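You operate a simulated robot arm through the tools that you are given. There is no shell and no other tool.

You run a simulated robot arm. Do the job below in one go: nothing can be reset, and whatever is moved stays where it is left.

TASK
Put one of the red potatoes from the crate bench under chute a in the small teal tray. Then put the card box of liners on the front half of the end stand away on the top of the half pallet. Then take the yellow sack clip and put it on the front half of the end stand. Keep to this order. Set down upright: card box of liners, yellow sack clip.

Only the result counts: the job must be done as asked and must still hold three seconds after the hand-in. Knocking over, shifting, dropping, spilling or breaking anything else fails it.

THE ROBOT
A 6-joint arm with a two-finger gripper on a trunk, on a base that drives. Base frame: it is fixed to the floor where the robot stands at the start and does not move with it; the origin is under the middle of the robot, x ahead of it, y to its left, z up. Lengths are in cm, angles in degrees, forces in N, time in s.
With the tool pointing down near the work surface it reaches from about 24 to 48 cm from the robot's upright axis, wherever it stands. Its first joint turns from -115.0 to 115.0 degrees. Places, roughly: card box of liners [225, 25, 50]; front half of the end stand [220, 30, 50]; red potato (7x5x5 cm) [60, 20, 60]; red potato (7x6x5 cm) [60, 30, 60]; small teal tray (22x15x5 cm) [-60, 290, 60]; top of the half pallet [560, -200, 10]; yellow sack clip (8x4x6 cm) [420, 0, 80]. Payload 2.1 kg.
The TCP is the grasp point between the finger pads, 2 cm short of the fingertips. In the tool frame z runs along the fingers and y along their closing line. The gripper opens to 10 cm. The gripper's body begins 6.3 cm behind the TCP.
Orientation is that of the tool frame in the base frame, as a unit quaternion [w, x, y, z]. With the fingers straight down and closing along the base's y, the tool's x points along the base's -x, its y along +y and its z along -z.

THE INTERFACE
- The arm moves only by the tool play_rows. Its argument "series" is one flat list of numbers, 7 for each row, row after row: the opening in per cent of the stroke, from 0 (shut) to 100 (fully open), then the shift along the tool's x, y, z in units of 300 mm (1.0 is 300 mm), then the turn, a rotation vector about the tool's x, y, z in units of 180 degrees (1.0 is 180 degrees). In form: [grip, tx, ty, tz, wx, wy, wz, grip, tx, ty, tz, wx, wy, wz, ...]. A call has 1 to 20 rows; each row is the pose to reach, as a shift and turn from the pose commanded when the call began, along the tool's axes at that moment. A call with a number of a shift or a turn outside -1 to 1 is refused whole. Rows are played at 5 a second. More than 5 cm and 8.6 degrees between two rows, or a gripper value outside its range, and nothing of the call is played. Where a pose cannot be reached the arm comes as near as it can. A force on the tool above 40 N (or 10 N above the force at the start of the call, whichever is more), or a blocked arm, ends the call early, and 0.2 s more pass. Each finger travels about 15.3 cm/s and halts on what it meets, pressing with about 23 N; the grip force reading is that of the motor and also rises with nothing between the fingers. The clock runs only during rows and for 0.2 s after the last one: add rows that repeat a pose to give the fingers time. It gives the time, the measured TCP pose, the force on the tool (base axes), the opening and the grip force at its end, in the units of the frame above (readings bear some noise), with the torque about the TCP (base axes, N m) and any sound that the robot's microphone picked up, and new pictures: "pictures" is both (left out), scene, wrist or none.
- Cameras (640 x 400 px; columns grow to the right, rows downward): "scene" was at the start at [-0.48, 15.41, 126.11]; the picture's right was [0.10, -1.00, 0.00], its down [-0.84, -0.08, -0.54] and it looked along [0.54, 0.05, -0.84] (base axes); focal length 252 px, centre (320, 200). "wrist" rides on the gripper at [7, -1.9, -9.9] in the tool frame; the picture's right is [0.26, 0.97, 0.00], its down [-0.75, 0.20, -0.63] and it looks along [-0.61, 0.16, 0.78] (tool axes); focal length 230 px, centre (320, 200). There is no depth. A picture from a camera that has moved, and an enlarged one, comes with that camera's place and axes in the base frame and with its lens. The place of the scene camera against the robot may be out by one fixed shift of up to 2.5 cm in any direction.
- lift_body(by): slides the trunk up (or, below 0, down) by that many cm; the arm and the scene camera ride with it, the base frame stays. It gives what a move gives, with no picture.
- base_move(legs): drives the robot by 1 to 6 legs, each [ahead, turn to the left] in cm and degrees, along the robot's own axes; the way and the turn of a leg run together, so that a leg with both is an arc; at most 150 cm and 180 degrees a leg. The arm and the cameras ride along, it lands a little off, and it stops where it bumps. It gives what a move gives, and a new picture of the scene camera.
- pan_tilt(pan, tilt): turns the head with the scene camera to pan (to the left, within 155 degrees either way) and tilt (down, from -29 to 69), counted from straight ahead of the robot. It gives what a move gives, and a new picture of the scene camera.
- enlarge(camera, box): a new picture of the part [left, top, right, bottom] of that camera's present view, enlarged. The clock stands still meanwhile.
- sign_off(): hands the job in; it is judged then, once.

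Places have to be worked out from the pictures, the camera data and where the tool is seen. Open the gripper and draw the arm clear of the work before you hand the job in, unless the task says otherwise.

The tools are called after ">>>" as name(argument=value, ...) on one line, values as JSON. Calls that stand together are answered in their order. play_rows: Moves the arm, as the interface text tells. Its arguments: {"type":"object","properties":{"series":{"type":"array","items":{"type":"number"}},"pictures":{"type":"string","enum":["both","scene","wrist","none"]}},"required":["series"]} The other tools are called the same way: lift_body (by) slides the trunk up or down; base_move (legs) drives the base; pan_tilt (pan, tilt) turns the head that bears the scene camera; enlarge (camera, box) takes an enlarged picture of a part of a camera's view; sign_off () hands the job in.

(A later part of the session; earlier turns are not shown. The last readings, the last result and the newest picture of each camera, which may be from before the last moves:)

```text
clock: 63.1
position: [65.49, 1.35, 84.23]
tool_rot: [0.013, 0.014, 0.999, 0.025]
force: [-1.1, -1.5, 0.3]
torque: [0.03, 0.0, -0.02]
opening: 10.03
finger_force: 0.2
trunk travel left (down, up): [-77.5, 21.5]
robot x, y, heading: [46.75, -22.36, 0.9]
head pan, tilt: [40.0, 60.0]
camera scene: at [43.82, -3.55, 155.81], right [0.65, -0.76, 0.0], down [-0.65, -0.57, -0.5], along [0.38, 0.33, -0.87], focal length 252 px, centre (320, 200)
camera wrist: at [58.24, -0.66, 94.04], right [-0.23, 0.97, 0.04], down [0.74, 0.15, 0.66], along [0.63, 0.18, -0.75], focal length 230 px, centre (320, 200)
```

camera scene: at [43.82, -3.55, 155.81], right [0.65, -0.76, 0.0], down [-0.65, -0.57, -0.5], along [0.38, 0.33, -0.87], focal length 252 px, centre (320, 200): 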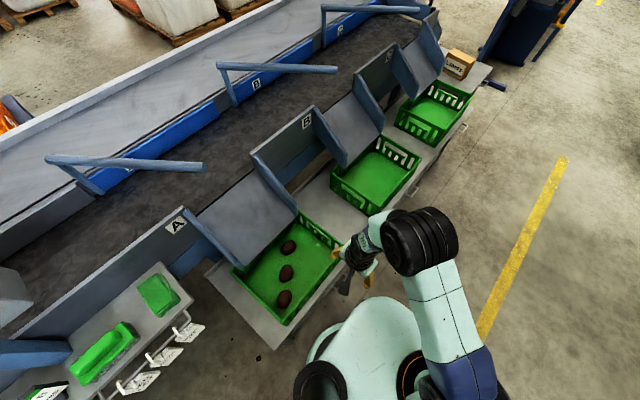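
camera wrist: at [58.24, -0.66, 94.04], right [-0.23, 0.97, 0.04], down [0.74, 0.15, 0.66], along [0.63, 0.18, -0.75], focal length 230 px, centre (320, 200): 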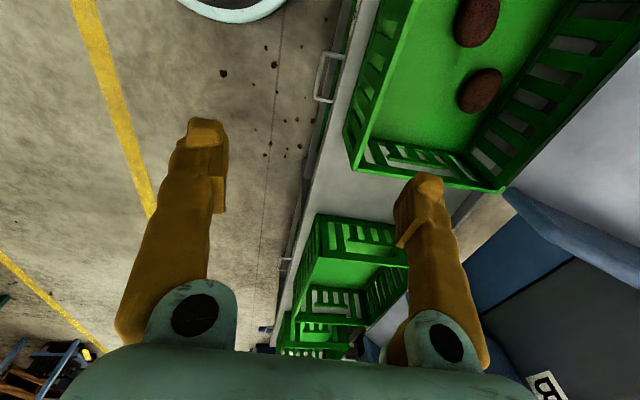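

The force is gone after backing off; the wrist camera had touched the trunk plate (it rides about 63 cm + lift, near z≈93 now). I raise the hand 24 cm to be well above the plate and straighten it.

>>> play_rows(series=[100, 0, 0, -0.16, 0.0032, 0.0017, -0.0028, 100, 0, 0, -0.32, 0.0064, 0.0033, -0.0056, 100, 0, 0, -0.48, 0.0095, 0.005, -0.0084, 100, 0, 0, -0.64, 0.0127, 0.0066, -0.0112, 100, 0, 0.03, -0.8, 0.0159, 0.0083, -0.014, 100, 0, 0.03, -0.8, 0.0159, 0.0083, -0.014], pictures="scene")

```text
clock: 64.5
position: [64.8, 0.99, 108.42]
tool_rot: [0.0, -0.007, 1.0, 0.0]
force: [0.1, 0.4, -0.2]
torque: [0.03, -0.03, -0.04]
opening: 9.99
finger_force: 0.1
trunk travel left (down, up): [-77.5, 21.5]
robot x, y, heading: [46.21, -22.77, 1.0]
head pan, tilt: [40.0, 60.0]
camera scene: at [43.81, -3.5, 155.8], right [0.65, -0.76, 0.0], down [-0.65, -0.57, -0.5], along [0.38, 0.33, -0.87], focal length 252 px, centre (320, 200)
```

scene: 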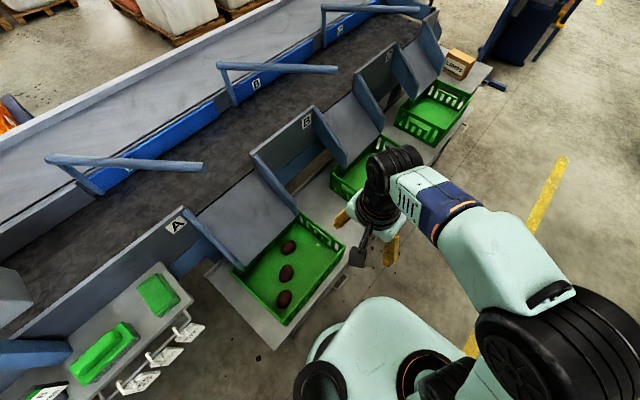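

The arm is folded back and clear. I now turn the robot left in place to face the crate bench, which puts the arm's axis (about 8 cm ahead of the robot's middle) closer to the potatoes.

>>> base_move(legs=[[0, 89]])

>>> pan_tilt(pan=-5, tilt=62)

```text
clock: 68.7
position: [22.98, -3.8, 108.36]
tool_rot: [0.001, 0.708, -0.706, 0.0]
force: [0.1, 0.0, 0.3]
torque: [-0.03, 0.02, -0.04]
opening: 10.02
finger_force: 0.0
trunk travel left (down, up): [-77.5, 21.5]
robot x, y, heading: [46.47, -22.53, 90.2]
head pan, tilt: [40.0, 60.0]
camera scene: at [26.68, -22.78, 155.8], right [0.76, 0.65, 0.0], down [0.56, -0.66, -0.5], along [-0.32, 0.38, -0.87], focal length 252 px, centre (320, 200)
```

scene: 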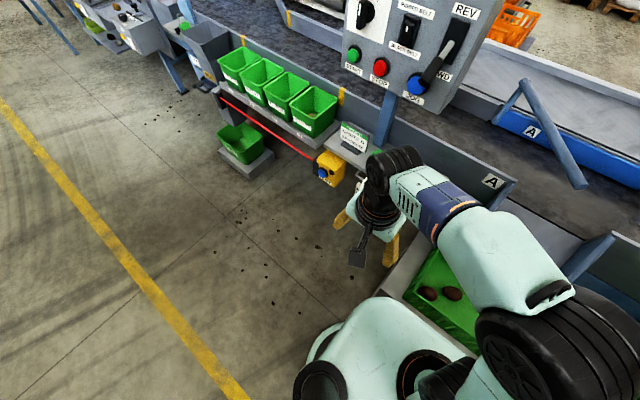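

```text
clock: 69.8
position: [23.04, -3.65, 108.42]
tool_rot: [0.001, 0.708, -0.706, 0.0]
force: [-0.1, 0.4, 0.0]
torque: [-0.02, 0.0, -0.01]
opening: 10.02
finger_force: 0.1
trunk travel left (down, up): [-77.5, 21.5]
robot x, y, heading: [46.28, -22.48, 90.3]
head pan, tilt: [-5.0, 62.0]
camera scene: at [31.5, -21.46, 155.57], right [1.0, -0.08, 0.0], down [-0.07, -0.88, -0.47], along [0.04, 0.47, -0.88], focal length 252 px, centre (320, 200)
```

scene: 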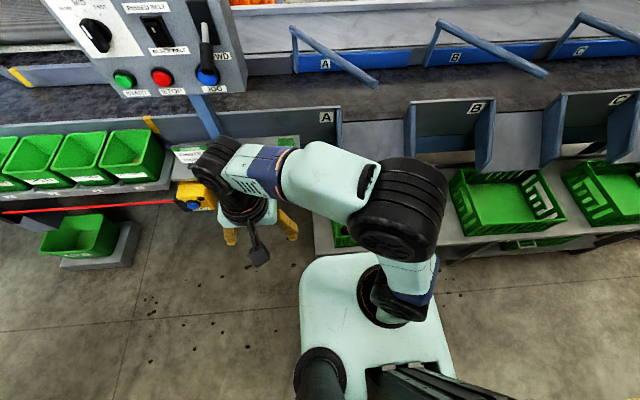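

Now facing the bench with the arm axis near (50, -16). I sweep the arm to the right around its axis towards the crate in two steps, turning the hand with it.

>>> play_rows(series=[100, -0.1037, -0.028, 0, 0, 0, 0.0361, 100, -0.2047, -0.0693, 0, 0, 0, 0.0722, 100, -0.3053, -0.1223, 0, 0, 0, 0.1083, 100, -0.3977, -0.188, 0, 0, 0, 0.1444, 100, -0.4867, -0.2627, 0, 0, 0, 0.1806, 100, -0.5687, -0.3487, 0, 0, 0, 0.2167, 100, -0.5687, -0.3487, 0, 0, 0, 0.2167], pictures="scene")

```text
clock: 71.4
position: [33.36, 13.53, 108.35]
tool_rot: [0.001, -0.433, 0.902, -0.001]
force: [-1.2, -0.2, 0.4]
torque: [0.0, -0.02, 0.02]
opening: 9.99
finger_force: 0.0
trunk travel left (down, up): [-77.5, 21.5]
robot x, y, heading: [46.53, -22.67, 90.2]
head pan, tilt: [-5.0, 62.0]
camera scene: at [31.47, -21.52, 155.57], right [1.0, -0.08, 0.0], down [-0.07, -0.88, -0.47], along [0.04, 0.47, -0.88], focal length 252 px, centre (320, 200)
```

scene: 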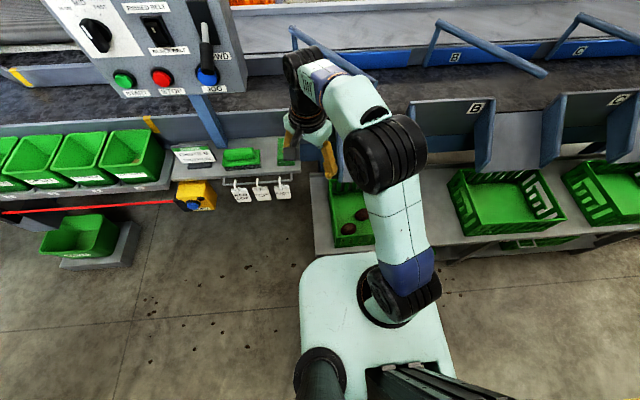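

On track; the hand is at (33.4, 13.5, 108.4). I continue over the middle potato at this height and finish the hand's turn.

>>> play_rows(series=[100, -0.107, -0.0643, 0, 0, 0, 0.0364, 100, -0.214, -0.1287, 0, 0, 0, 0.0728, 100, -0.321, -0.193, 0, 0, 0, 0.1092, 100, -0.428, -0.2573, 0, 0, 0, 0.1455, 100, -0.535, -0.3217, 0, 0, 0, 0.1819, 100, -0.642, -0.386, 0, 0, 0, 0.2183, 100, -0.642, -0.386, 0, 0, 0, 0.2183], pictures="both")

```text
clock: 73.0
position: [54.4, 21.26, 108.51]
tool_rot: [0.0, -0.104, 0.995, -0.001]
force: [0.2, 0.1, 0.5]
torque: [0.02, -0.01, -0.02]
opening: 10.0
finger_force: 0.2
trunk travel left (down, up): [-77.5, 21.5]
robot x, y, heading: [46.48, -22.35, 90.1]
head pan, tilt: [-5.0, 62.0]
camera scene: at [31.45, -21.52, 155.57], right [1.0, -0.08, 0.0], down [-0.07, -0.88, -0.47], along [0.04, 0.47, -0.88], focal length 252 px, centre (320, 200)
camera wrist: at [47.93, 18.11, 118.5], right [-0.45, 0.89, 0.0], down [0.69, 0.35, 0.63], along [0.56, 0.28, -0.78], focal length 230 px, centre (320, 200)
```

scene: 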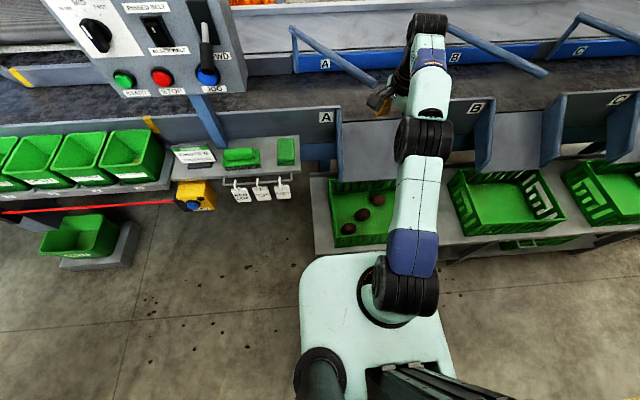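
wrist: 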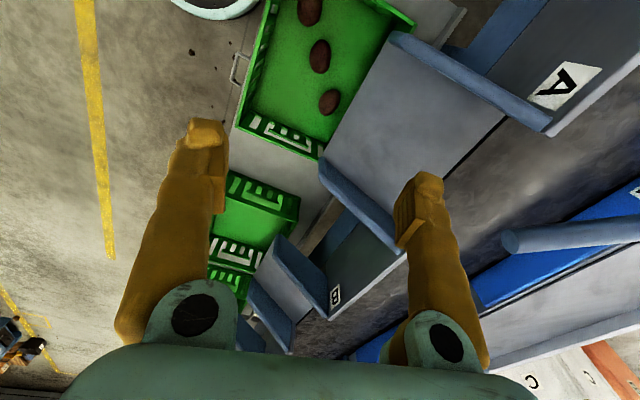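

The hand is right above the potato at (54.4, 21.3). I lower the trunk by 30 so the hand hovers at z≈78, just above the crate rim.

>>> lift_body(by=-30)

>>> enlarge(camera="wrist", box=[0, 0, 640, 400])

```text
clock: 76.0
position: [54.48, 21.13, 78.5]
tool_rot: [-0.001, -0.104, 0.995, 0.0]
force: [-0.1, -0.6, 0.5]
torque: [0.0, -0.03, -0.02]
opening: 10.0
finger_force: 0.0
trunk travel left (down, up): [-47.5, 51.5]
robot x, y, heading: [46.52, -22.39, 90.2]
head pan, tilt: [-5.0, 62.0]
```

```text
1.00 times, centred on (320, 200) of wrist (not enlarged: the box is as wide or as high as the picture)
camera zoom: at [47.96, 18.15, 88.49], right [-0.45, 0.89, 0.0], down [0.69, 0.35, 0.63], along [0.56, 0.28, -0.78], focal length 230 px, centre (320, 200)
```

zoom: 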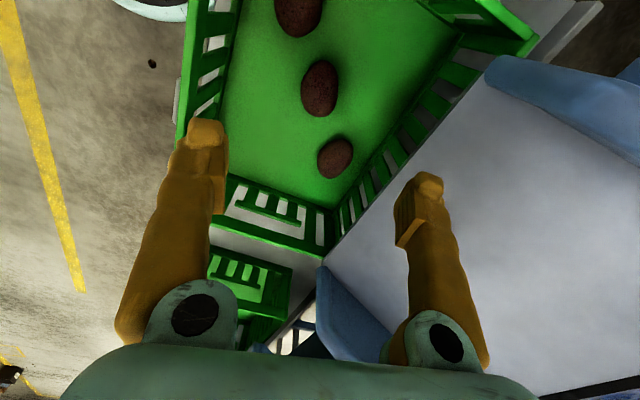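

The potato stays at (54.45, 21.3) straight below, and the chute lip (y≈31) is clear of the fingers. I descend to z≈58 with open fingers.

>>> play_rows(series=[100, 0, 0, 0.14, 0, 0, 0, 100, 0, 0, 0.28, 0, 0, 0, 100, 0, 0, 0.42, 0, 0, 0, 100, 0, 0, 0.56, 0, 0, 0, 100, 0, 0, 0.685, 0, 0, 0, 100, 0, 0, 0.685, 0, 0, 0], pictures="both")

```text
clock: 77.4
position: [54.3, 21.37, 57.83]
tool_rot: [-0.001, -0.103, 0.995, 0.0]
force: [0.6, -0.3, 0.2]
torque: [-0.02, 0.04, 0.02]
opening: 10.03
finger_force: 0.2
trunk travel left (down, up): [-47.5, 51.5]
robot x, y, heading: [46.31, -22.3, 90.4]
head pan, tilt: [-5.0, 62.0]
camera scene: at [31.54, -21.46, 125.57], right [1.0, -0.08, 0.0], down [-0.07, -0.88, -0.47], along [0.04, 0.47, -0.88], focal length 252 px, centre (320, 200)
camera wrist: at [47.9, 18.17, 67.78], right [-0.45, 0.89, 0.0], down [0.69, 0.35, 0.63], along [0.56, 0.28, -0.78], focal length 230 px, centre (320, 200)
```

scene: 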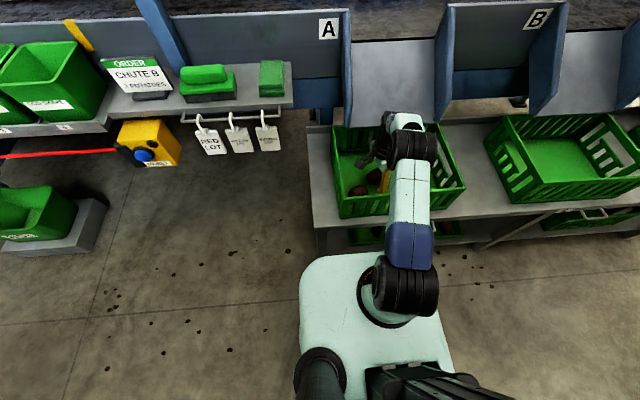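
wrist: 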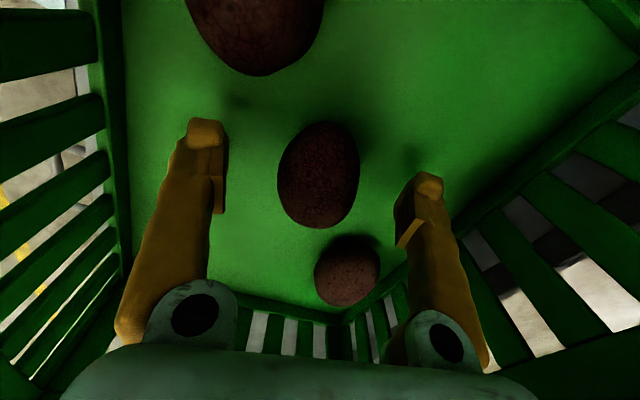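

The potato sits centred between the open fingers. I lower another half centimetre and close on it.

>>> play_rows(series=[100, 0, 0, 0.018, 0, 0, 0, 60, 0, 0, 0.018, 0, 0, 0, 30, 0, 0, 0.018, 0, 0, 0, 0, 0, 0, 0.018, 0, 0, 0, 0, 0, 0, 0.018, 0, 0, 0, 0, 0, 0, 0.018, 0, 0, 0], pictures="wrist")

```text
clock: 78.8
position: [54.35, 21.22, 57.24]
tool_rot: [-0.001, -0.104, 0.995, 0.0]
force: [0.0, 0.1, 0.1]
torque: [-0.03, 0.01, -0.01]
opening: 4.73
finger_force: 23.0
trunk travel left (down, up): [-47.5, 51.5]
robot x, y, heading: [46.33, -22.29, 90.4]
head pan, tilt: [-5.0, 62.0]
camera wrist: at [47.88, 18.15, 67.26], right [-0.45, 0.89, 0.0], down [0.69, 0.35, 0.63], along [0.56, 0.28, -0.78], focal length 230 px, centre (320, 200)
```

wrist: 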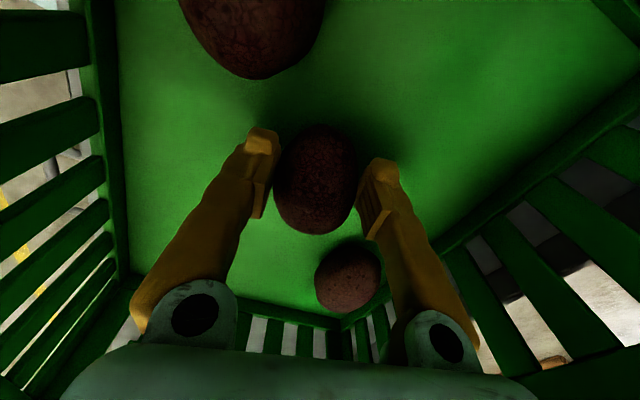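

Firm grip: opening 4.73 cm at 23 N. I lift the potato straight up out of the crate.

>>> play_rows(series=[0, 0, 0, -0.08, 0, 0, 0, 0, 0, 0, -0.2, 0, 0, 0, 0, 0, 0, -0.34, 0, 0, 0, 0, 0, 0, -0.48, 0, 0, 0, 0, 0, 0, -0.62, 0, 0, 0, 0, 0, 0, -0.76, 0, 0, 0, 0, 0, 0, -0.8, 0, 0, 0, 0, 0, 0, -0.8, 0, 0, 0], pictures="both")

```text
clock: 80.6
position: [54.19, 20.54, 81.13]
tool_rot: [-0.001, -0.104, 0.995, -0.001]
force: [0.1, 0.5, -1.0]
torque: [-0.03, -0.01, -0.01]
opening: 4.7
finger_force: 22.7
out of reach, approached as far as the arm can: row 7, 8
trunk travel left (down, up): [-47.5, 51.5]
robot x, y, heading: [46.57, -22.66, 90.5]
head pan, tilt: [-5.0, 62.0]
camera scene: at [31.55, -21.41, 125.57], right [1.0, -0.08, 0.0], down [-0.07, -0.88, -0.47], along [0.04, 0.47, -0.88], focal length 252 px, centre (320, 200)
camera wrist: at [47.6, 17.41, 91.13], right [-0.45, 0.89, 0.0], down [0.69, 0.35, 0.63], along [0.56, 0.28, -0.78], focal length 230 px, centre (320, 200)
```

scene: 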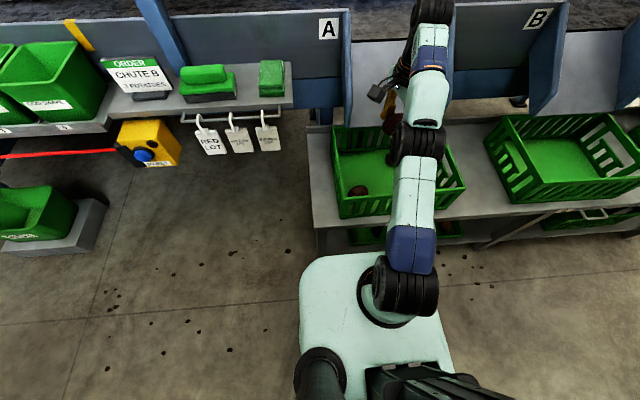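
wrist: 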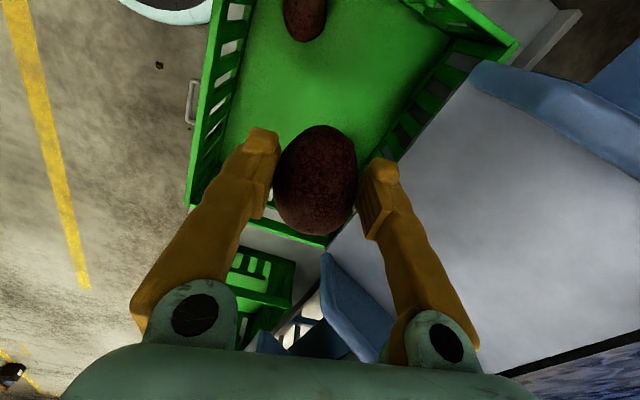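

The potato is held and clear of the crate. I draw the arm in over the robot's front edge, keeping it well above the trunk plate.

>>> play_rows(series=[0, 0.1, -0.1, 0, 0, 0, 0, 0, 0.2, -0.2, 0, 0, 0, 0, 0, 0.3, -0.3, 0, 0, 0, 0, 0, 0.43, -0.407, 0, 0, 0, 0, 0, 0.43, -0.407, 0, 0, 0, 0], pictures="none")

>>> lift_body(by=20)

>>> pan_tilt(pan=-60, tilt=45)

```text
refused: row 4 steps farther than a row can; nothing moved
```

```text
clock: 82.8
position: [54.03, 20.61, 101.23]
tool_rot: [-0.001, -0.103, 0.995, 0.0]
force: [0.8, -0.2, -0.9]
torque: [-0.03, 0.0, 0.0]
opening: 4.69
finger_force: 22.9
trunk travel left (down, up): [-67.5, 31.5]
robot x, y, heading: [46.05, -22.66, 90.3]
head pan, tilt: [-5.0, 62.0]
```

```text
clock: 84.0
position: [53.97, 20.55, 101.21]
tool_rot: [-0.001, -0.104, 0.995, 0.0]
force: [0.1, 0.1, -0.8]
torque: [-0.01, 0.0, 0.02]
opening: 4.71
finger_force: 22.6
trunk travel left (down, up): [-67.5, 31.5]
robot x, y, heading: [46.01, -22.64, 90.4]
head pan, tilt: [-60.0, 45.0]
camera scene: at [38.03, -23.73, 147.75], right [0.51, -0.86, 0.0], down [-0.61, -0.36, -0.71], along [0.61, 0.36, -0.71], focal length 252 px, centre (320, 200)
```

scene: 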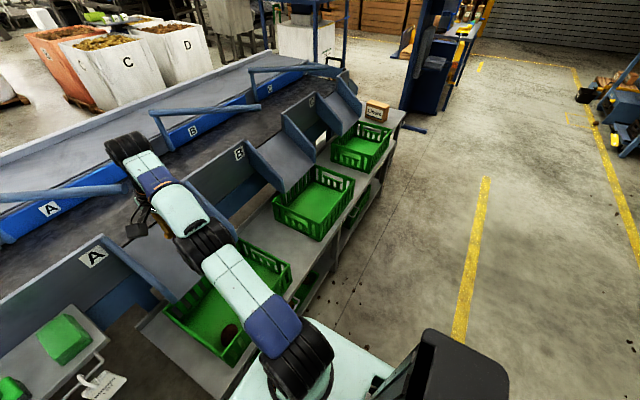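

One step was too long, so nothing moved. I repeat the retraction with smaller steps.

>>> play_rows(series=[0, 0.086, -0.0814, 0, 0, 0, 0, 0, 0.172, -0.1628, 0, 0, 0, 0, 0, 0.258, -0.2442, 0, 0, 0, 0, 0, 0.344, -0.3256, 0, 0, 0, 0, 0, 0.43, -0.407, 0, 0, 0, 0, 0, 0.43, -0.407, 0, 0, 0, 0], pictures="scene")

```text
clock: 85.4
position: [41.95, 21.02, 100.53]
tool_rot: [-0.002, -0.103, 0.995, 0.0]
force: [0.6, -0.2, -1.4]
torque: [0.01, 0.01, 0.0]
opening: 4.69
finger_force: 22.8
out of reach, approached as far as the arm can: row 1, 2, 3, 4, 5, 6
trunk travel left (down, up): [-67.5, 31.5]
robot x, y, heading: [46.61, -22.61, 90.4]
head pan, tilt: [-60.0, 45.0]
camera scene: at [38.14, -23.73, 147.76], right [0.5, -0.86, 0.0], down [-0.61, -0.36, -0.71], along [0.61, 0.36, -0.71], focal length 252 px, centre (320, 200)
```

scene: 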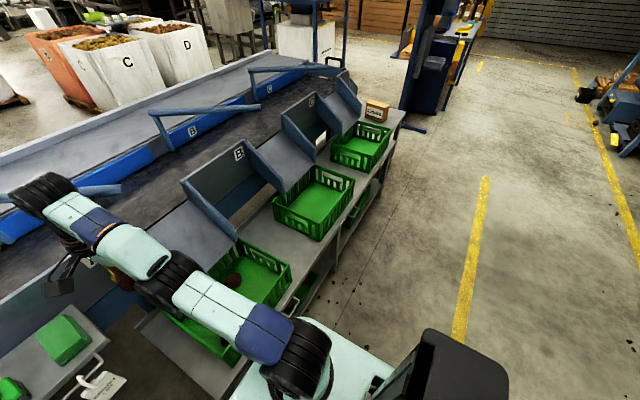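

The arm was fully stretched and slid sideways instead of coming in (a straight-arm stall). I bring the commanded pose lower in small steps so that the elbow bends and the hand can follow to (44, 6).

>>> play_rows(series=[0, 0, 0, 0.05, 0, 0, 0, 0, 0, 0, 0.1, 0, 0, 0, 0, 0, 0, 0.15, 0, 0, 0, 0, 0, 0, 0.2, 0, 0, 0, 0, 0, 0, 0.25, 0, 0, 0, 0, 0, 0, 0.25, 0, 0, 0], pictures="scene")

```text
clock: 86.8
position: [41.96, 20.93, 100.62]
tool_rot: [-0.001, -0.104, 0.995, -0.001]
force: [0.2, 0.2, -1.3]
torque: [0.01, 0.02, -0.03]
opening: 4.66
finger_force: 23.1
out of reach, approached as far as the arm can: row 1, 2, 3, 4, 5, 6
trunk travel left (down, up): [-67.5, 31.5]
robot x, y, heading: [46.73, -22.79, 90.5]
head pan, tilt: [-60.0, 45.0]
camera scene: at [38.02, -23.74, 147.75], right [0.5, -0.86, 0.0], down [-0.61, -0.36, -0.71], along [0.61, 0.36, -0.71], focal length 252 px, centre (320, 200)
```

scene: 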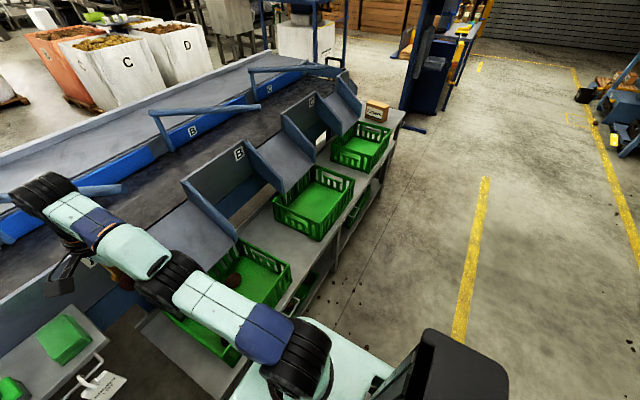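

The arm is still stalled in its stretched pose. I command a pose it reached before (over the crate, lower), so it can bend again.

>>> play_rows(series=[0, -0.058, 0.0834, 0.078, 0, 0, 0, 0, -0.116, 0.1668, 0.156, 0, 0, 0, 0, -0.174, 0.2502, 0.234, 0, 0, 0, 0, -0.232, 0.3336, 0.312, 0, 0, 0, 0, -0.29, 0.417, 0.39, 0, 0, 0, 0, -0.29, 0.417, 0.39, 0, 0, 0], pictures="scene")

```text
clock: 88.2
position: [47.07, 25.37, 89.03]
tool_rot: [-0.001, -0.105, 0.994, 0.001]
force: [0.1, 0.0, -0.8]
torque: [-0.02, 0.04, -0.03]
opening: 4.65
finger_force: 22.7
out of reach, approached as far as the arm can: row 1, 2, 3, 4, 5, 6
trunk travel left (down, up): [-67.5, 31.5]
robot x, y, heading: [46.25, -22.52, 90.1]
head pan, tilt: [-60.0, 45.0]
camera scene: at [38.03, -23.75, 147.75], right [0.5, -0.86, 0.0], down [-0.61, -0.36, -0.71], along [0.61, 0.36, -0.71], focal length 252 px, centre (320, 200)
```

scene: 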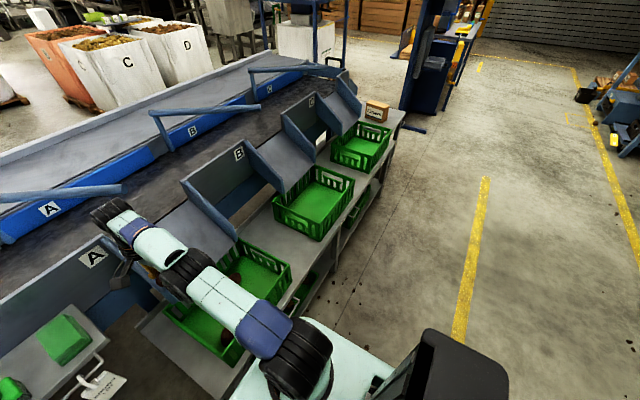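

The arm made progress but is still on its reach boundary. I hold the commanded pose (about (50, 20, 82)) for several rows to see whether it converges.

>>> play_rows(series=[0, 0, 0, 0, 0, 0, 0, 0, 0, 0, 0, 0, 0, 0, 0, 0, 0, 0, 0, 0, 0, 0, 0, 0, 0, 0, 0, 0], pictures="none")

```text
clock: 89.2
position: [47.0, 25.4, 89.11]
tool_rot: [-0.001, -0.104, 0.995, 0.0]
force: [-0.4, 0.1, -0.3]
torque: [-0.02, 0.0, -0.02]
opening: 4.67
finger_force: 23.3
trunk travel left (down, up): [-67.5, 31.5]
robot x, y, heading: [46.41, -22.48, 90.1]
head pan, tilt: [-60.0, 45.0]
```

Holding is accepted, so the commanded pose is now the actual one. I test a small 3 cm inward move to see whether the elbow bends.

>>> play_rows(series=[0, 0.007, -0.033, 0, 0, 0, 0, 0, 0.014, -0.066, 0, 0, 0, 0, 0, 0.02, -0.098, 0, 0, 0, 0, 0, 0.02, -0.098, 0, 0, 0, 0], pictures="none")

```text
clock: 90.2
position: [47.15, 24.96, 89.09]
tool_rot: [0.0, -0.104, 0.995, -0.002]
force: [0.0, -0.1, -0.8]
torque: [0.0, 0.01, 0.03]
opening: 4.66
finger_force: 22.9
out of reach, approached as far as the arm can: row 1, 2, 3, 4
trunk travel left (down, up): [-67.5, 31.5]
robot x, y, heading: [46.21, -22.92, 90.3]
head pan, tilt: [-60.0, 45.0]
```

It crept inward 0.4 cm, as expected close to the stretched singularity. I command further inward with many repeated rows so it can bend out of it.

>>> play_rows(series=[0, 0.01, -0.06, 0, 0, 0, 0, 0, 0.02, -0.12, 0, 0, 0, 0, 0, 0.03, -0.18, 0, 0, 0, 0, 0, 0.04, -0.2, 0, 0, 0, 0, 0, 0.04, -0.2, 0, 0, 0, 0, 0, 0.04, -0.2, 0, 0, 0, 0, 0, 0.04, -0.2, 0, 0, 0, 0, 0, 0.04, -0.2, 0, 0, 0, 0, 0, 0.04, -0.2, 0, 0, 0, 0, 0, 0.04, -0.2, 0, 0, 0, 0], pictures="none")

```text
clock: 92.4
position: [47.12, 24.98, 89.1]
tool_rot: [-0.001, -0.104, 0.995, -0.001]
force: [0.4, -0.1, -0.6]
torque: [0.02, 0.03, -0.04]
opening: 4.64
finger_force: 23.0
out of reach, approached as far as the arm can: row 1, 2, 3, 4, 5, 6, 7, 8, 9, 10
trunk travel left (down, up): [-67.5, 31.5]
robot x, y, heading: [46.27, -22.43, 90.4]
head pan, tilt: [-60.0, 45.0]
```

The picture shows the elbow has flipped slightly below the line (straight-arm lock). I'll turn the base right so the stretched arm points down the free aisle, where I can lower and re-bend it safely.

>>> base_move(legs=[[0, -90]])

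>>> pan_tilt(pan=20, tilt=40)

```text
clock: 96.6
position: [93.75, -21.99, 88.98]
tool_rot: [-0.002, 0.619, 0.786, 0.0]
force: [0.1, 0.6, -0.5]
torque: [0.03, 0.0, -0.04]
opening: 4.61
finger_force: 22.6
trunk travel left (down, up): [-67.5, 31.5]
robot x, y, heading: [46.53, -22.72, 1.9]
head pan, tilt: [-60.0, 45.0]
camera scene: at [42.83, -14.92, 147.75], right [-0.85, -0.53, 0.0], down [-0.37, 0.6, -0.71], along [0.37, -0.6, -0.71], focal length 252 px, centre (320, 200)
```

scene: 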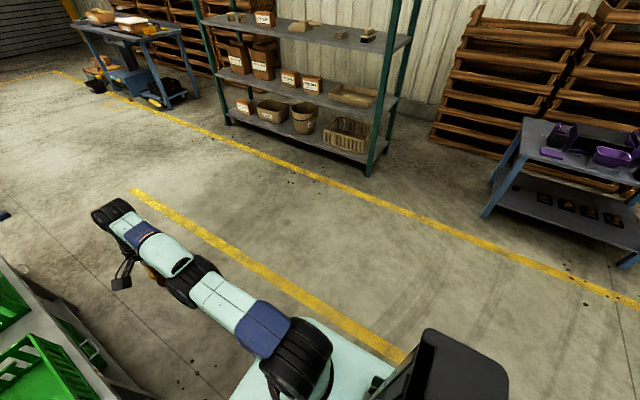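

```text
clock: 98.1
position: [93.84, -21.99, 89.06]
tool_rot: [-0.002, 0.619, 0.785, 0.0]
force: [-0.5, -0.1, -1.2]
torque: [0.01, -0.05, -0.01]
opening: 4.61
finger_force: 23.4
trunk travel left (down, up): [-67.5, 31.5]
robot x, y, heading: [46.74, -22.77, 1.9]
head pan, tilt: [20.0, 40.0]
camera scene: at [46.42, -4.84, 148.48], right [0.37, -0.93, 0.0], down [-0.6, -0.24, -0.77], along [0.71, 0.29, -0.64], focal length 252 px, centre (320, 200)
```

scene: 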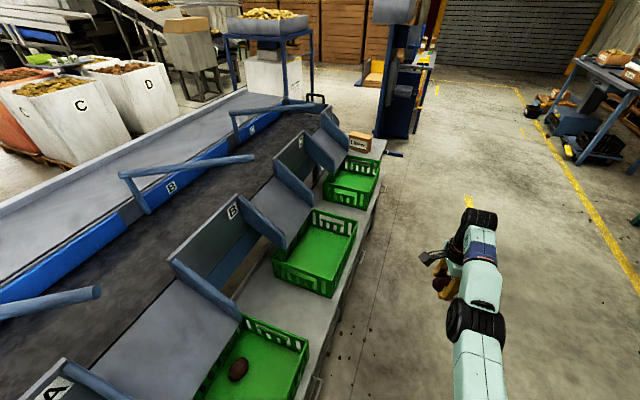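

Free space all round now: the stretched arm points along the aisle. I push it outward and down so it passes through the straight line and can bend elbow-up again.

>>> play_rows(series=[0, -0.005, 0.02, 0.1, 0, 0, 0, 0, -0.01, 0.04, 0.2, 0, 0, 0, 0, -0.01, 0.04, 0.3, 0, 0, 0, 0, -0.01, 0.04, 0.4, 0, 0, 0, 0, -0.01, 0.0, 0.5, 0, 0, 0, 0, -0.01, 0.0, 0.5, 0, 0, 0], pictures="scene")

```text
clock: 99.5
position: [93.85, -22.22, 73.87]
tool_rot: [-0.002, 0.619, 0.786, 0.0]
force: [-0.1, 0.1, -1.6]
torque: [0.01, 0.0, 0.01]
opening: 4.58
finger_force: 23.0
out of reach, approached as far as the arm can: row 2, 3, 4
trunk travel left (down, up): [-67.5, 31.5]
robot x, y, heading: [46.34, -22.98, 1.9]
head pan, tilt: [20.0, 40.0]
camera scene: at [46.4, -4.83, 148.48], right [0.37, -0.93, 0.0], down [-0.6, -0.24, -0.77], along [0.71, 0.29, -0.64], focal length 252 px, centre (320, 200)
```

scene: 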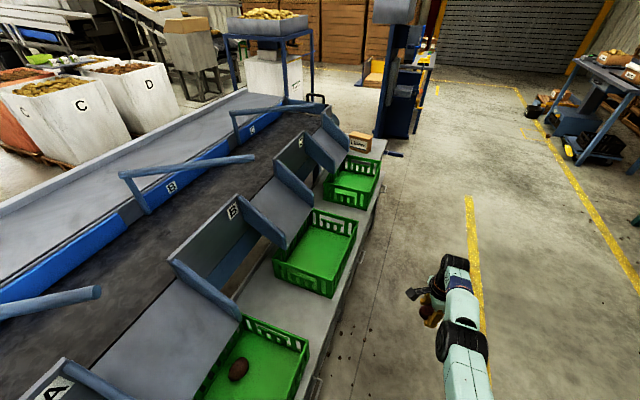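

It reached the lower pose this time. Now I bring the hand inward by 15 cm at this height.

>>> play_rows(series=[0, 0.0236, -0.0973, 0, 0, 0, 0, 0, 0.0471, -0.1946, 0, 0, 0, 0, 0, 0.0707, -0.2919, 0, 0, 0, 0, 0, 0.0942, -0.3892, 0, 0, 0, 0, 0, 0.1178, -0.4865, 0, 0, 0, 0, 0, 0.1178, -0.4865, 0, 0, 0, 0], pictures="scene")

```text
clock: 100.9
position: [79.01, -22.3, 74.09]
tool_rot: [-0.002, 0.618, 0.786, 0.0]
force: [0.6, 0.3, -1.7]
torque: [-0.01, 0.02, -0.04]
opening: 4.58
finger_force: 23.6
out of reach, approached as far as the arm can: row 1
trunk travel left (down, up): [-67.5, 31.5]
robot x, y, heading: [46.34, -22.57, 1.9]
head pan, tilt: [20.0, 40.0]
camera scene: at [46.44, -4.83, 148.47], right [0.37, -0.93, 0.0], down [-0.6, -0.24, -0.77], along [0.71, 0.29, -0.64], focal length 252 px, centre (320, 200)
```

scene: 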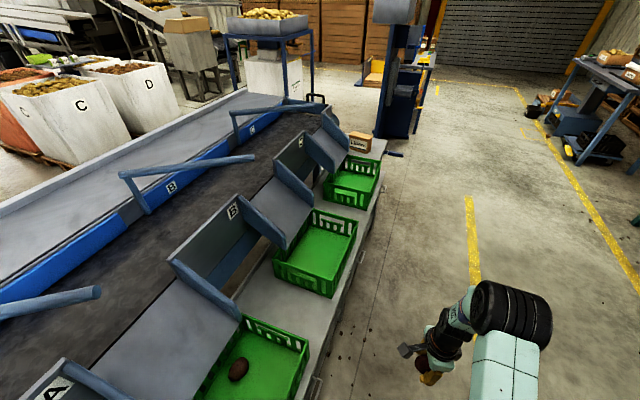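

The elbow is properly up again. I raise the hand to the home height (z≈98), close in front of the robot.

>>> play_rows(series=[0, 0, -0.02, -0.15, 0, 0, 0, 0, 0, -0.04, -0.3, 0, 0, 0, 0, 0, -0.06, -0.45, 0, 0, 0, 0, 0, -0.08, -0.6, 0, 0, 0, 0, 0, -0.1, -0.75, 0, 0, 0, 0, 0, -0.1, -0.8, 0, 0, 0, 0, 0, -0.1, -0.8, 0, 0, 0], pictures="both")

```text
clock: 102.5
position: [75.75, -23.19, 98.35]
tool_rot: [-0.001, 0.619, 0.785, -0.001]
force: [0.3, -0.7, -1.4]
torque: [0.02, 0.02, 0.0]
opening: 4.57
finger_force: 23.1
trunk travel left (down, up): [-67.5, 31.5]
robot x, y, heading: [46.34, -22.54, 1.9]
head pan, tilt: [20.0, 40.0]
camera scene: at [46.39, -4.84, 148.48], right [0.37, -0.93, 0.0], down [-0.6, -0.24, -0.77], along [0.71, 0.29, -0.64], focal length 252 px, centre (320, 200)
camera wrist: at [72.37, -16.76, 108.15], right [0.88, 0.48, 0.0], down [0.37, -0.68, 0.63], along [0.3, -0.55, -0.78], focal length 230 px, centre (320, 200)
```

scene: 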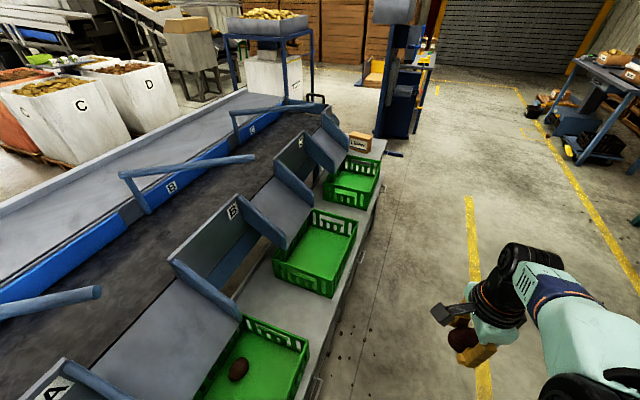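
wrist: 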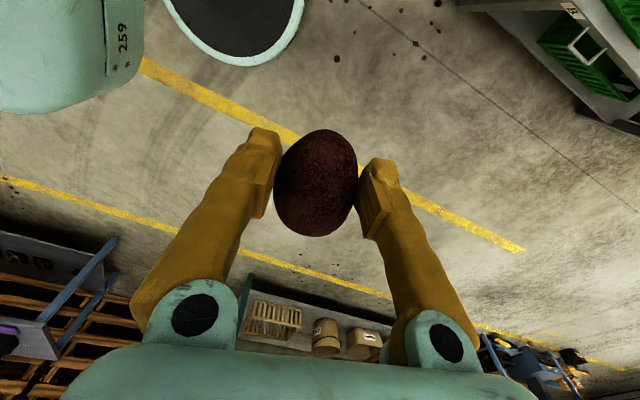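

All good, potato secure. I now drive ahead along the aisle towards the end of the line, correcting the 2° heading.

>>> base_move(legs=[[0, -2.5], [150, 0]])

>>> pan_tilt(pan=15, tilt=35)

>>> pan_tilt(pan=60, tilt=35)

```text
clock: 110.5
position: [228.68, -25.35, 98.07]
tool_rot: [-0.002, 0.632, 0.775, 0.0]
force: [0.1, -0.1, -0.6]
torque: [0.01, 0.02, 0.04]
opening: 4.55
finger_force: 23.4
trunk travel left (down, up): [-67.5, 31.5]
robot x, y, heading: [199.58, -23.77, 0.0]
head pan, tilt: [20.0, 40.0]
camera scene: at [199.94, -5.95, 148.48], right [0.34, -0.94, 0.0], down [-0.6, -0.22, -0.77], along [0.72, 0.26, -0.64], focal length 252 px, centre (320, 200)
```

scene: 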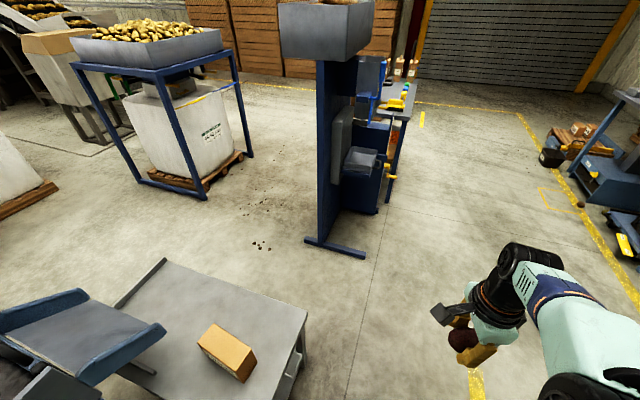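

```text
clock: 111.1
position: [228.69, -25.39, 98.14]
tool_rot: [-0.001, 0.632, 0.775, -0.001]
force: [0.3, 0.4, -1.8]
torque: [0.03, -0.01, -0.01]
opening: 4.55
finger_force: 23.4
trunk travel left (down, up): [-67.5, 31.5]
robot x, y, heading: [199.41, -23.47, -0.1]
head pan, tilt: [15.0, 35.0]
camera scene: at [200.46, -6.57, 149.23], right [0.26, -0.97, 0.0], down [-0.55, -0.15, -0.82], along [0.79, 0.21, -0.57], focal length 252 px, centre (320, 200)
```

scene: 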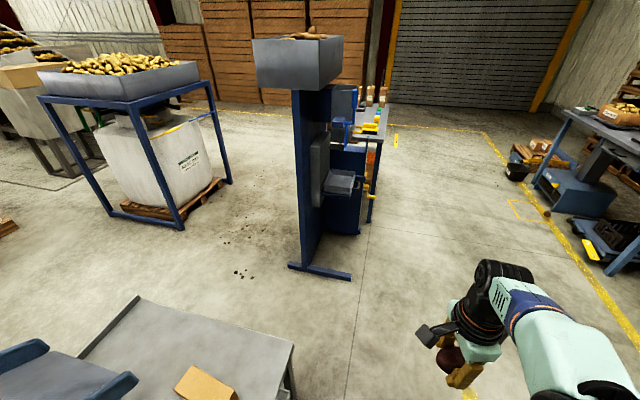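

```text
clock: 112.2
position: [228.93, -25.33, 98.06]
tool_rot: [-0.001, 0.632, 0.775, 0.0]
force: [0.4, -0.4, -1.3]
torque: [0.01, 0.02, 0.0]
opening: 4.51
finger_force: 22.8
trunk travel left (down, up): [-67.5, 31.5]
robot x, y, heading: [199.32, -23.8, -0.1]
head pan, tilt: [60.0, 35.0]
camera scene: at [196.37, -1.23, 149.23], right [0.86, -0.5, 0.0], down [-0.29, -0.5, -0.82], along [0.41, 0.71, -0.57], focal length 252 px, centre (320, 200)
```

scene: 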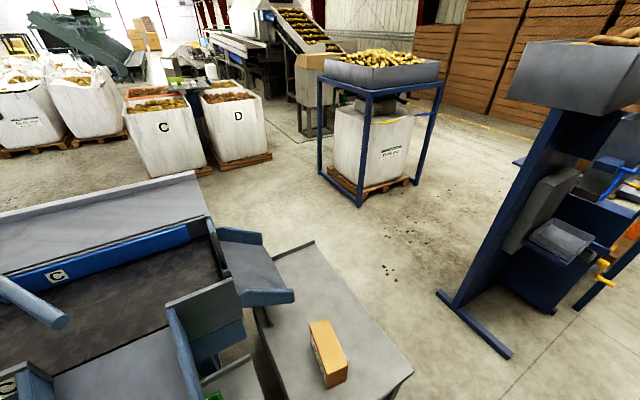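

The gap between the end stand (x≤246) and the weighing station's foot bar (x≈318) is about 70 cm wide; I'll pass through its middle at x≈281. First ahead 81 cm, then turn left.

>>> base_move(legs=[[81.5, 0], [0, 90]])

>>> pan_tilt(pan=10, tilt=40)

```text
clock: 120.7
position: [287.27, 4.46, 98.1]
tool_rot: [-0.001, -0.093, 0.996, -0.001]
force: [0.1, -0.2, -0.8]
torque: [-0.01, 0.03, 0.0]
opening: 4.48
finger_force: 23.2
trunk travel left (down, up): [-67.5, 31.5]
robot x, y, heading: [285.25, -24.89, 89.0]
head pan, tilt: [60.0, 35.0]
camera scene: at [262.12, -25.36, 149.23], right [0.51, 0.86, 0.0], down [0.49, -0.29, -0.82], along [-0.7, 0.42, -0.57], focal length 252 px, centre (320, 200)
```

scene: 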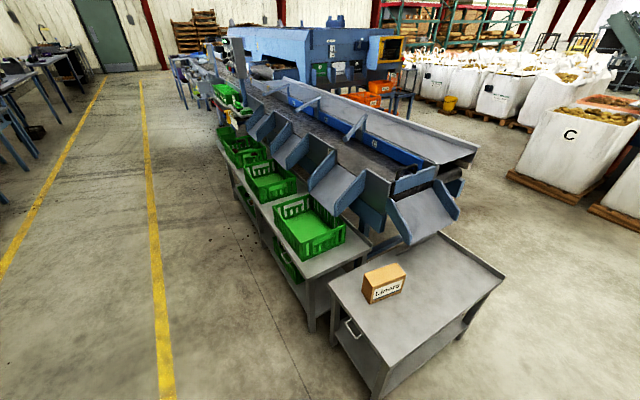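

```text
clock: 121.8
position: [287.23, 4.48, 98.13]
tool_rot: [0.0, -0.093, 0.996, -0.001]
force: [-0.3, 1.0, -1.0]
torque: [0.02, 0.03, 0.04]
opening: 4.49
finger_force: 22.9
trunk travel left (down, up): [-67.5, 31.5]
robot x, y, heading: [285.15, -25.13, 89.0]
head pan, tilt: [10.0, 40.0]
camera scene: at [268.32, -21.49, 148.48], right [0.99, 0.16, 0.0], down [0.1, -0.63, -0.77], along [-0.12, 0.76, -0.64], focal length 252 px, centre (320, 200)
```

scene: 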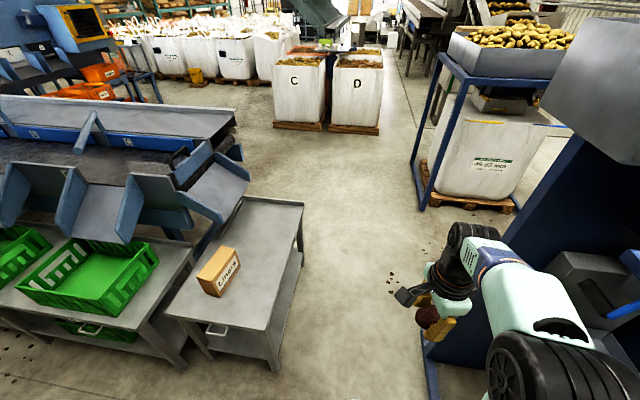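

The robot is at x≈285, a little near the weighing station, so I steer 3.5° left and drive up between the stand and the station into the open area.

>>> base_move(legs=[[0, 3.5], [150, 0], [85, 0]])

>>> enlarge(camera="wrist", box=[0, 0, 640, 400])

```text
clock: 133.9
position: [270.29, 242.0, 98.19]
tool_rot: [0.0, -0.131, 0.991, -0.002]
force: [-0.7, 0.1, -0.5]
torque: [0.01, -0.03, 0.0]
opening: 4.42
finger_force: 22.5
trunk travel left (down, up): [-67.5, 31.5]
robot x, y, heading: [270.52, 212.65, 93.2]
head pan, tilt: [10.0, 40.0]
camera scene: at [253.43, 214.72, 148.48], right [0.97, 0.23, 0.0], down [0.15, -0.63, -0.77], along [-0.18, 0.75, -0.64], focal length 252 px, centre (320, 200)
```

scene: 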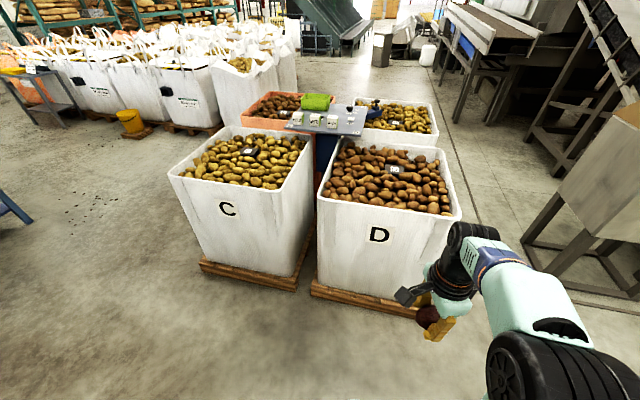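

```text
1.00 times, centred on (320, 200) of wrist (not enlarged: the box is as wide or as high as the picture)
camera zoom: at [264.11, 238.57, 108.11], right [-0.5, 0.87, 0.0], down [0.67, 0.39, 0.63], along [0.54, 0.31, -0.78], focal length 230 px, centre (320, 200)
```

zoom: 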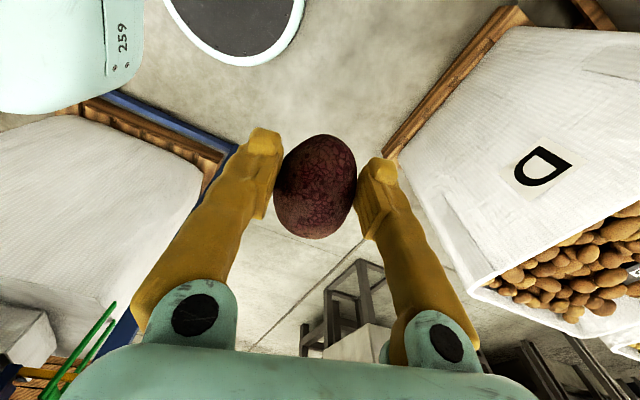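

The open area behind the conveyor is reached at (270.5, 212.7). I turn left to face -x and drive towards the tray's side, with the potato still secure.

>>> base_move(legs=[[0, 87], [130, 0]])

>>> pan_tilt(pan=0, tilt=25)

```text
clock: 144.0
position: [115.02, 213.43, 98.1]
tool_rot: [0.0, 0.776, -0.631, 0.002]
force: [0.0, -0.7, -0.3]
torque: [-0.03, -0.03, 0.0]
opening: 4.42
finger_force: 23.3
trunk travel left (down, up): [-67.5, 31.5]
robot x, y, heading: [144.44, 211.62, -180.1]
head pan, tilt: [10.0, 40.0]
camera scene: at [140.64, 196.98, 148.48], right [-0.18, 0.98, 0.0], down [0.63, 0.11, -0.77], along [-0.75, -0.13, -0.64], focal length 252 px, centre (320, 200)
```

scene: 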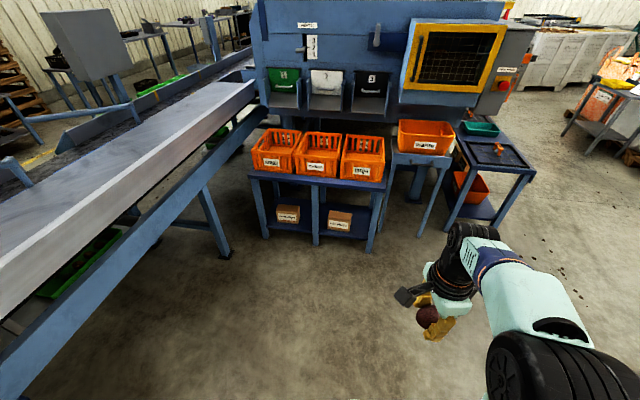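

```text
clock: 144.8
position: [114.91, 213.37, 98.07]
tool_rot: [0.0, 0.776, -0.631, 0.0]
force: [0.3, 0.1, -0.4]
torque: [0.0, 0.01, -0.01]
opening: 4.4
finger_force: 22.7
trunk travel left (down, up): [-67.5, 31.5]
robot x, y, heading: [144.39, 211.52, -180.0]
head pan, tilt: [0.0, 25.0]
camera scene: at [139.79, 198.44, 150.8], right [0.0, 1.0, 0.0], down [0.42, 0.0, -0.91], along [-0.91, 0.0, -0.42], focal length 252 px, centre (320, 200)
```

scene: 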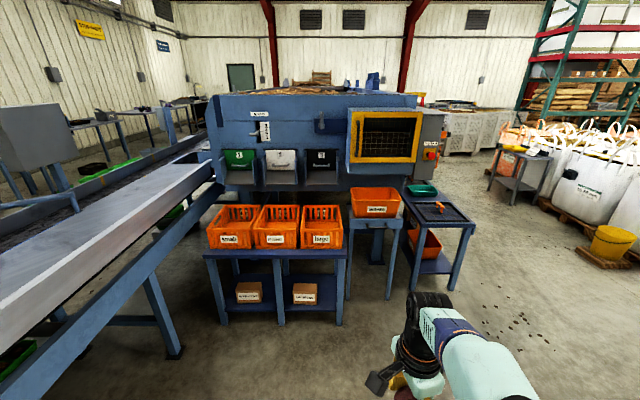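

The teal tray is on the blue table to the right of the orange bins. I take a closer look at that table.

>>> enlarge(camera="scene", box=[340, 150, 500, 290])

```text
2.86 times, centred on (420, 220) of scene
camera zoom: at [139.79, 198.44, 150.8], right [0.0, 1.0, 0.0], down [0.42, 0.0, -0.91], along [-0.91, 0.0, -0.42], focal length 720 px, centre (34, 143)
```

zoom: 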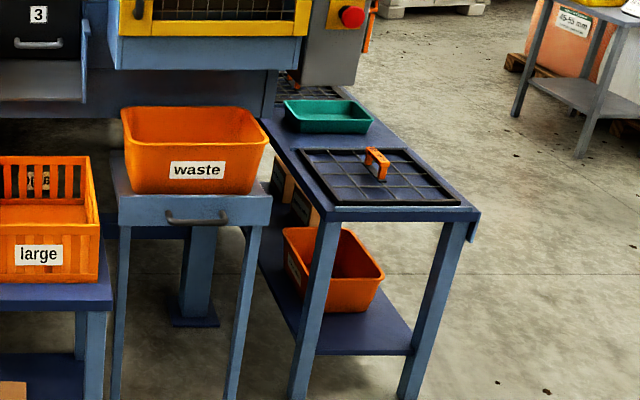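

The tray stands mid-table around (-73, 292) with a black grid rack in front of it, so I'll come in from the table's free +y side. I drive diagonally past the table's corner to about (-20, 365).

>>> base_move(legs=[[0, -43], [112, 0], [112, 0]])

>>> pan_tilt(pan=60, tilt=35)

```text
clock: 158.1
position: [-38.62, 394.57, 98.15]
tool_rot: [-0.001, -0.472, 0.882, 0.0]
force: [-0.6, 0.1, 0.3]
torque: [-0.01, -0.01, -0.01]
opening: 4.38
finger_force: 22.8
trunk travel left (down, up): [-67.5, 31.5]
robot x, y, heading: [-19.3, 372.37, 134.5]
head pan, tilt: [0.0, 25.0]
camera scene: at [-32.9, 365.57, 150.81], right [0.71, 0.7, 0.0], down [0.3, -0.3, -0.91], along [-0.64, 0.65, -0.42], focal length 252 px, centre (320, 200)
```

scene: 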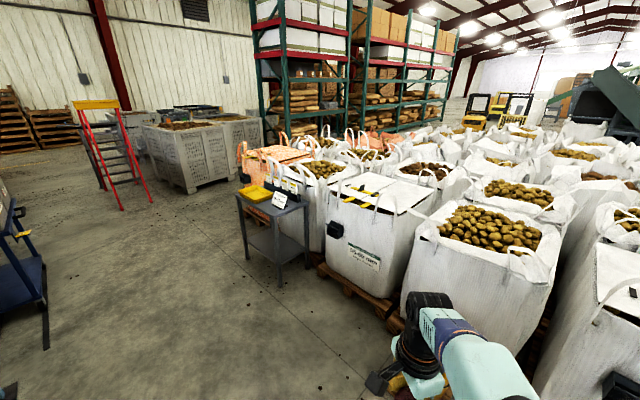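

```text
clock: 159.3
position: [-38.56, 394.47, 98.22]
tool_rot: [-0.001, -0.471, 0.882, -0.001]
force: [0.7, 0.4, -0.2]
torque: [0.01, 0.0, 0.03]
opening: 4.36
finger_force: 23.1
trunk travel left (down, up): [-67.5, 31.5]
robot x, y, heading: [-19.59, 372.26, 134.8]
head pan, tilt: [60.0, 35.0]
camera scene: at [-34.95, 356.8, 149.23], right [-0.25, 0.97, 0.0], down [0.56, 0.14, -0.82], along [-0.79, -0.21, -0.57], focal length 252 px, centre (320, 200)
```

scene: 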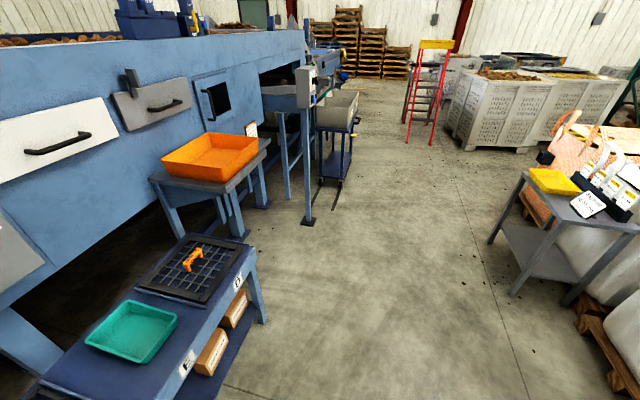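

Combining both views, the teal tray is at about (-61, 286, 65), some 18 cm inside the table's +y edge (y≈304). I position the robot at x≈-61 and face the table.

>>> base_move(legs=[[0, 45.3], [41.5, 0], [0, 90]])

>>> pan_tilt(pan=0, tilt=50)

```text
clock: 167.8
position: [-62.27, 343.67, 98.21]
tool_rot: [-0.001, 0.995, 0.103, 0.0]
force: [0.4, -0.2, -1.6]
torque: [-0.02, -0.01, -0.01]
opening: 4.32
finger_force: 23.0
trunk travel left (down, up): [-67.5, 31.5]
robot x, y, heading: [-60.52, 373.27, -89.5]
head pan, tilt: [60.0, 35.0]
camera scene: at [-40.42, 375.47, 149.23], right [-0.5, -0.87, 0.0], down [-0.5, 0.29, -0.82], along [0.71, -0.41, -0.57], focal length 252 px, centre (320, 200)
```

scene: 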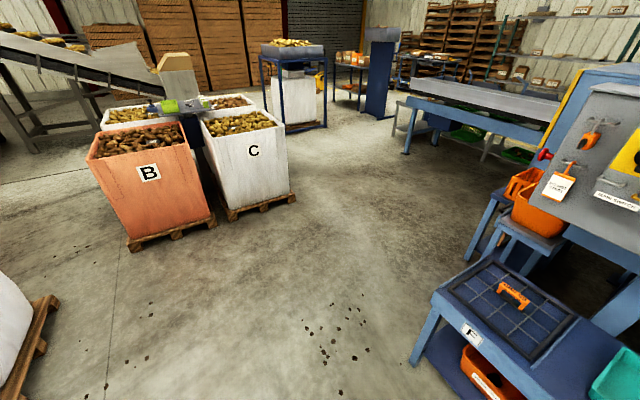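

```text
clock: 169.1
position: [-62.21, 343.69, 98.14]
tool_rot: [-0.001, 0.995, 0.103, 0.001]
force: [0.8, 0.5, -0.5]
torque: [0.04, -0.04, 0.0]
opening: 4.33
finger_force: 23.0
trunk travel left (down, up): [-67.5, 31.5]
robot x, y, heading: [-60.74, 373.36, -89.6]
head pan, tilt: [0.0, 50.0]
camera scene: at [-48.02, 372.14, 147.06], right [-1.0, 0.0, 0.0], down [0.0, 0.77, -0.64], along [0.0, -0.64, -0.77], focal length 252 px, centre (320, 200)
```

scene: 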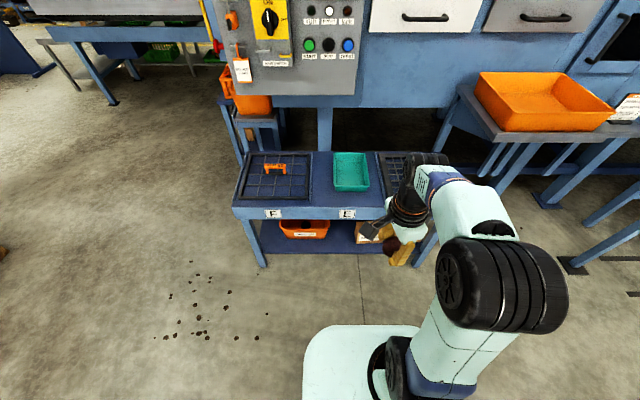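

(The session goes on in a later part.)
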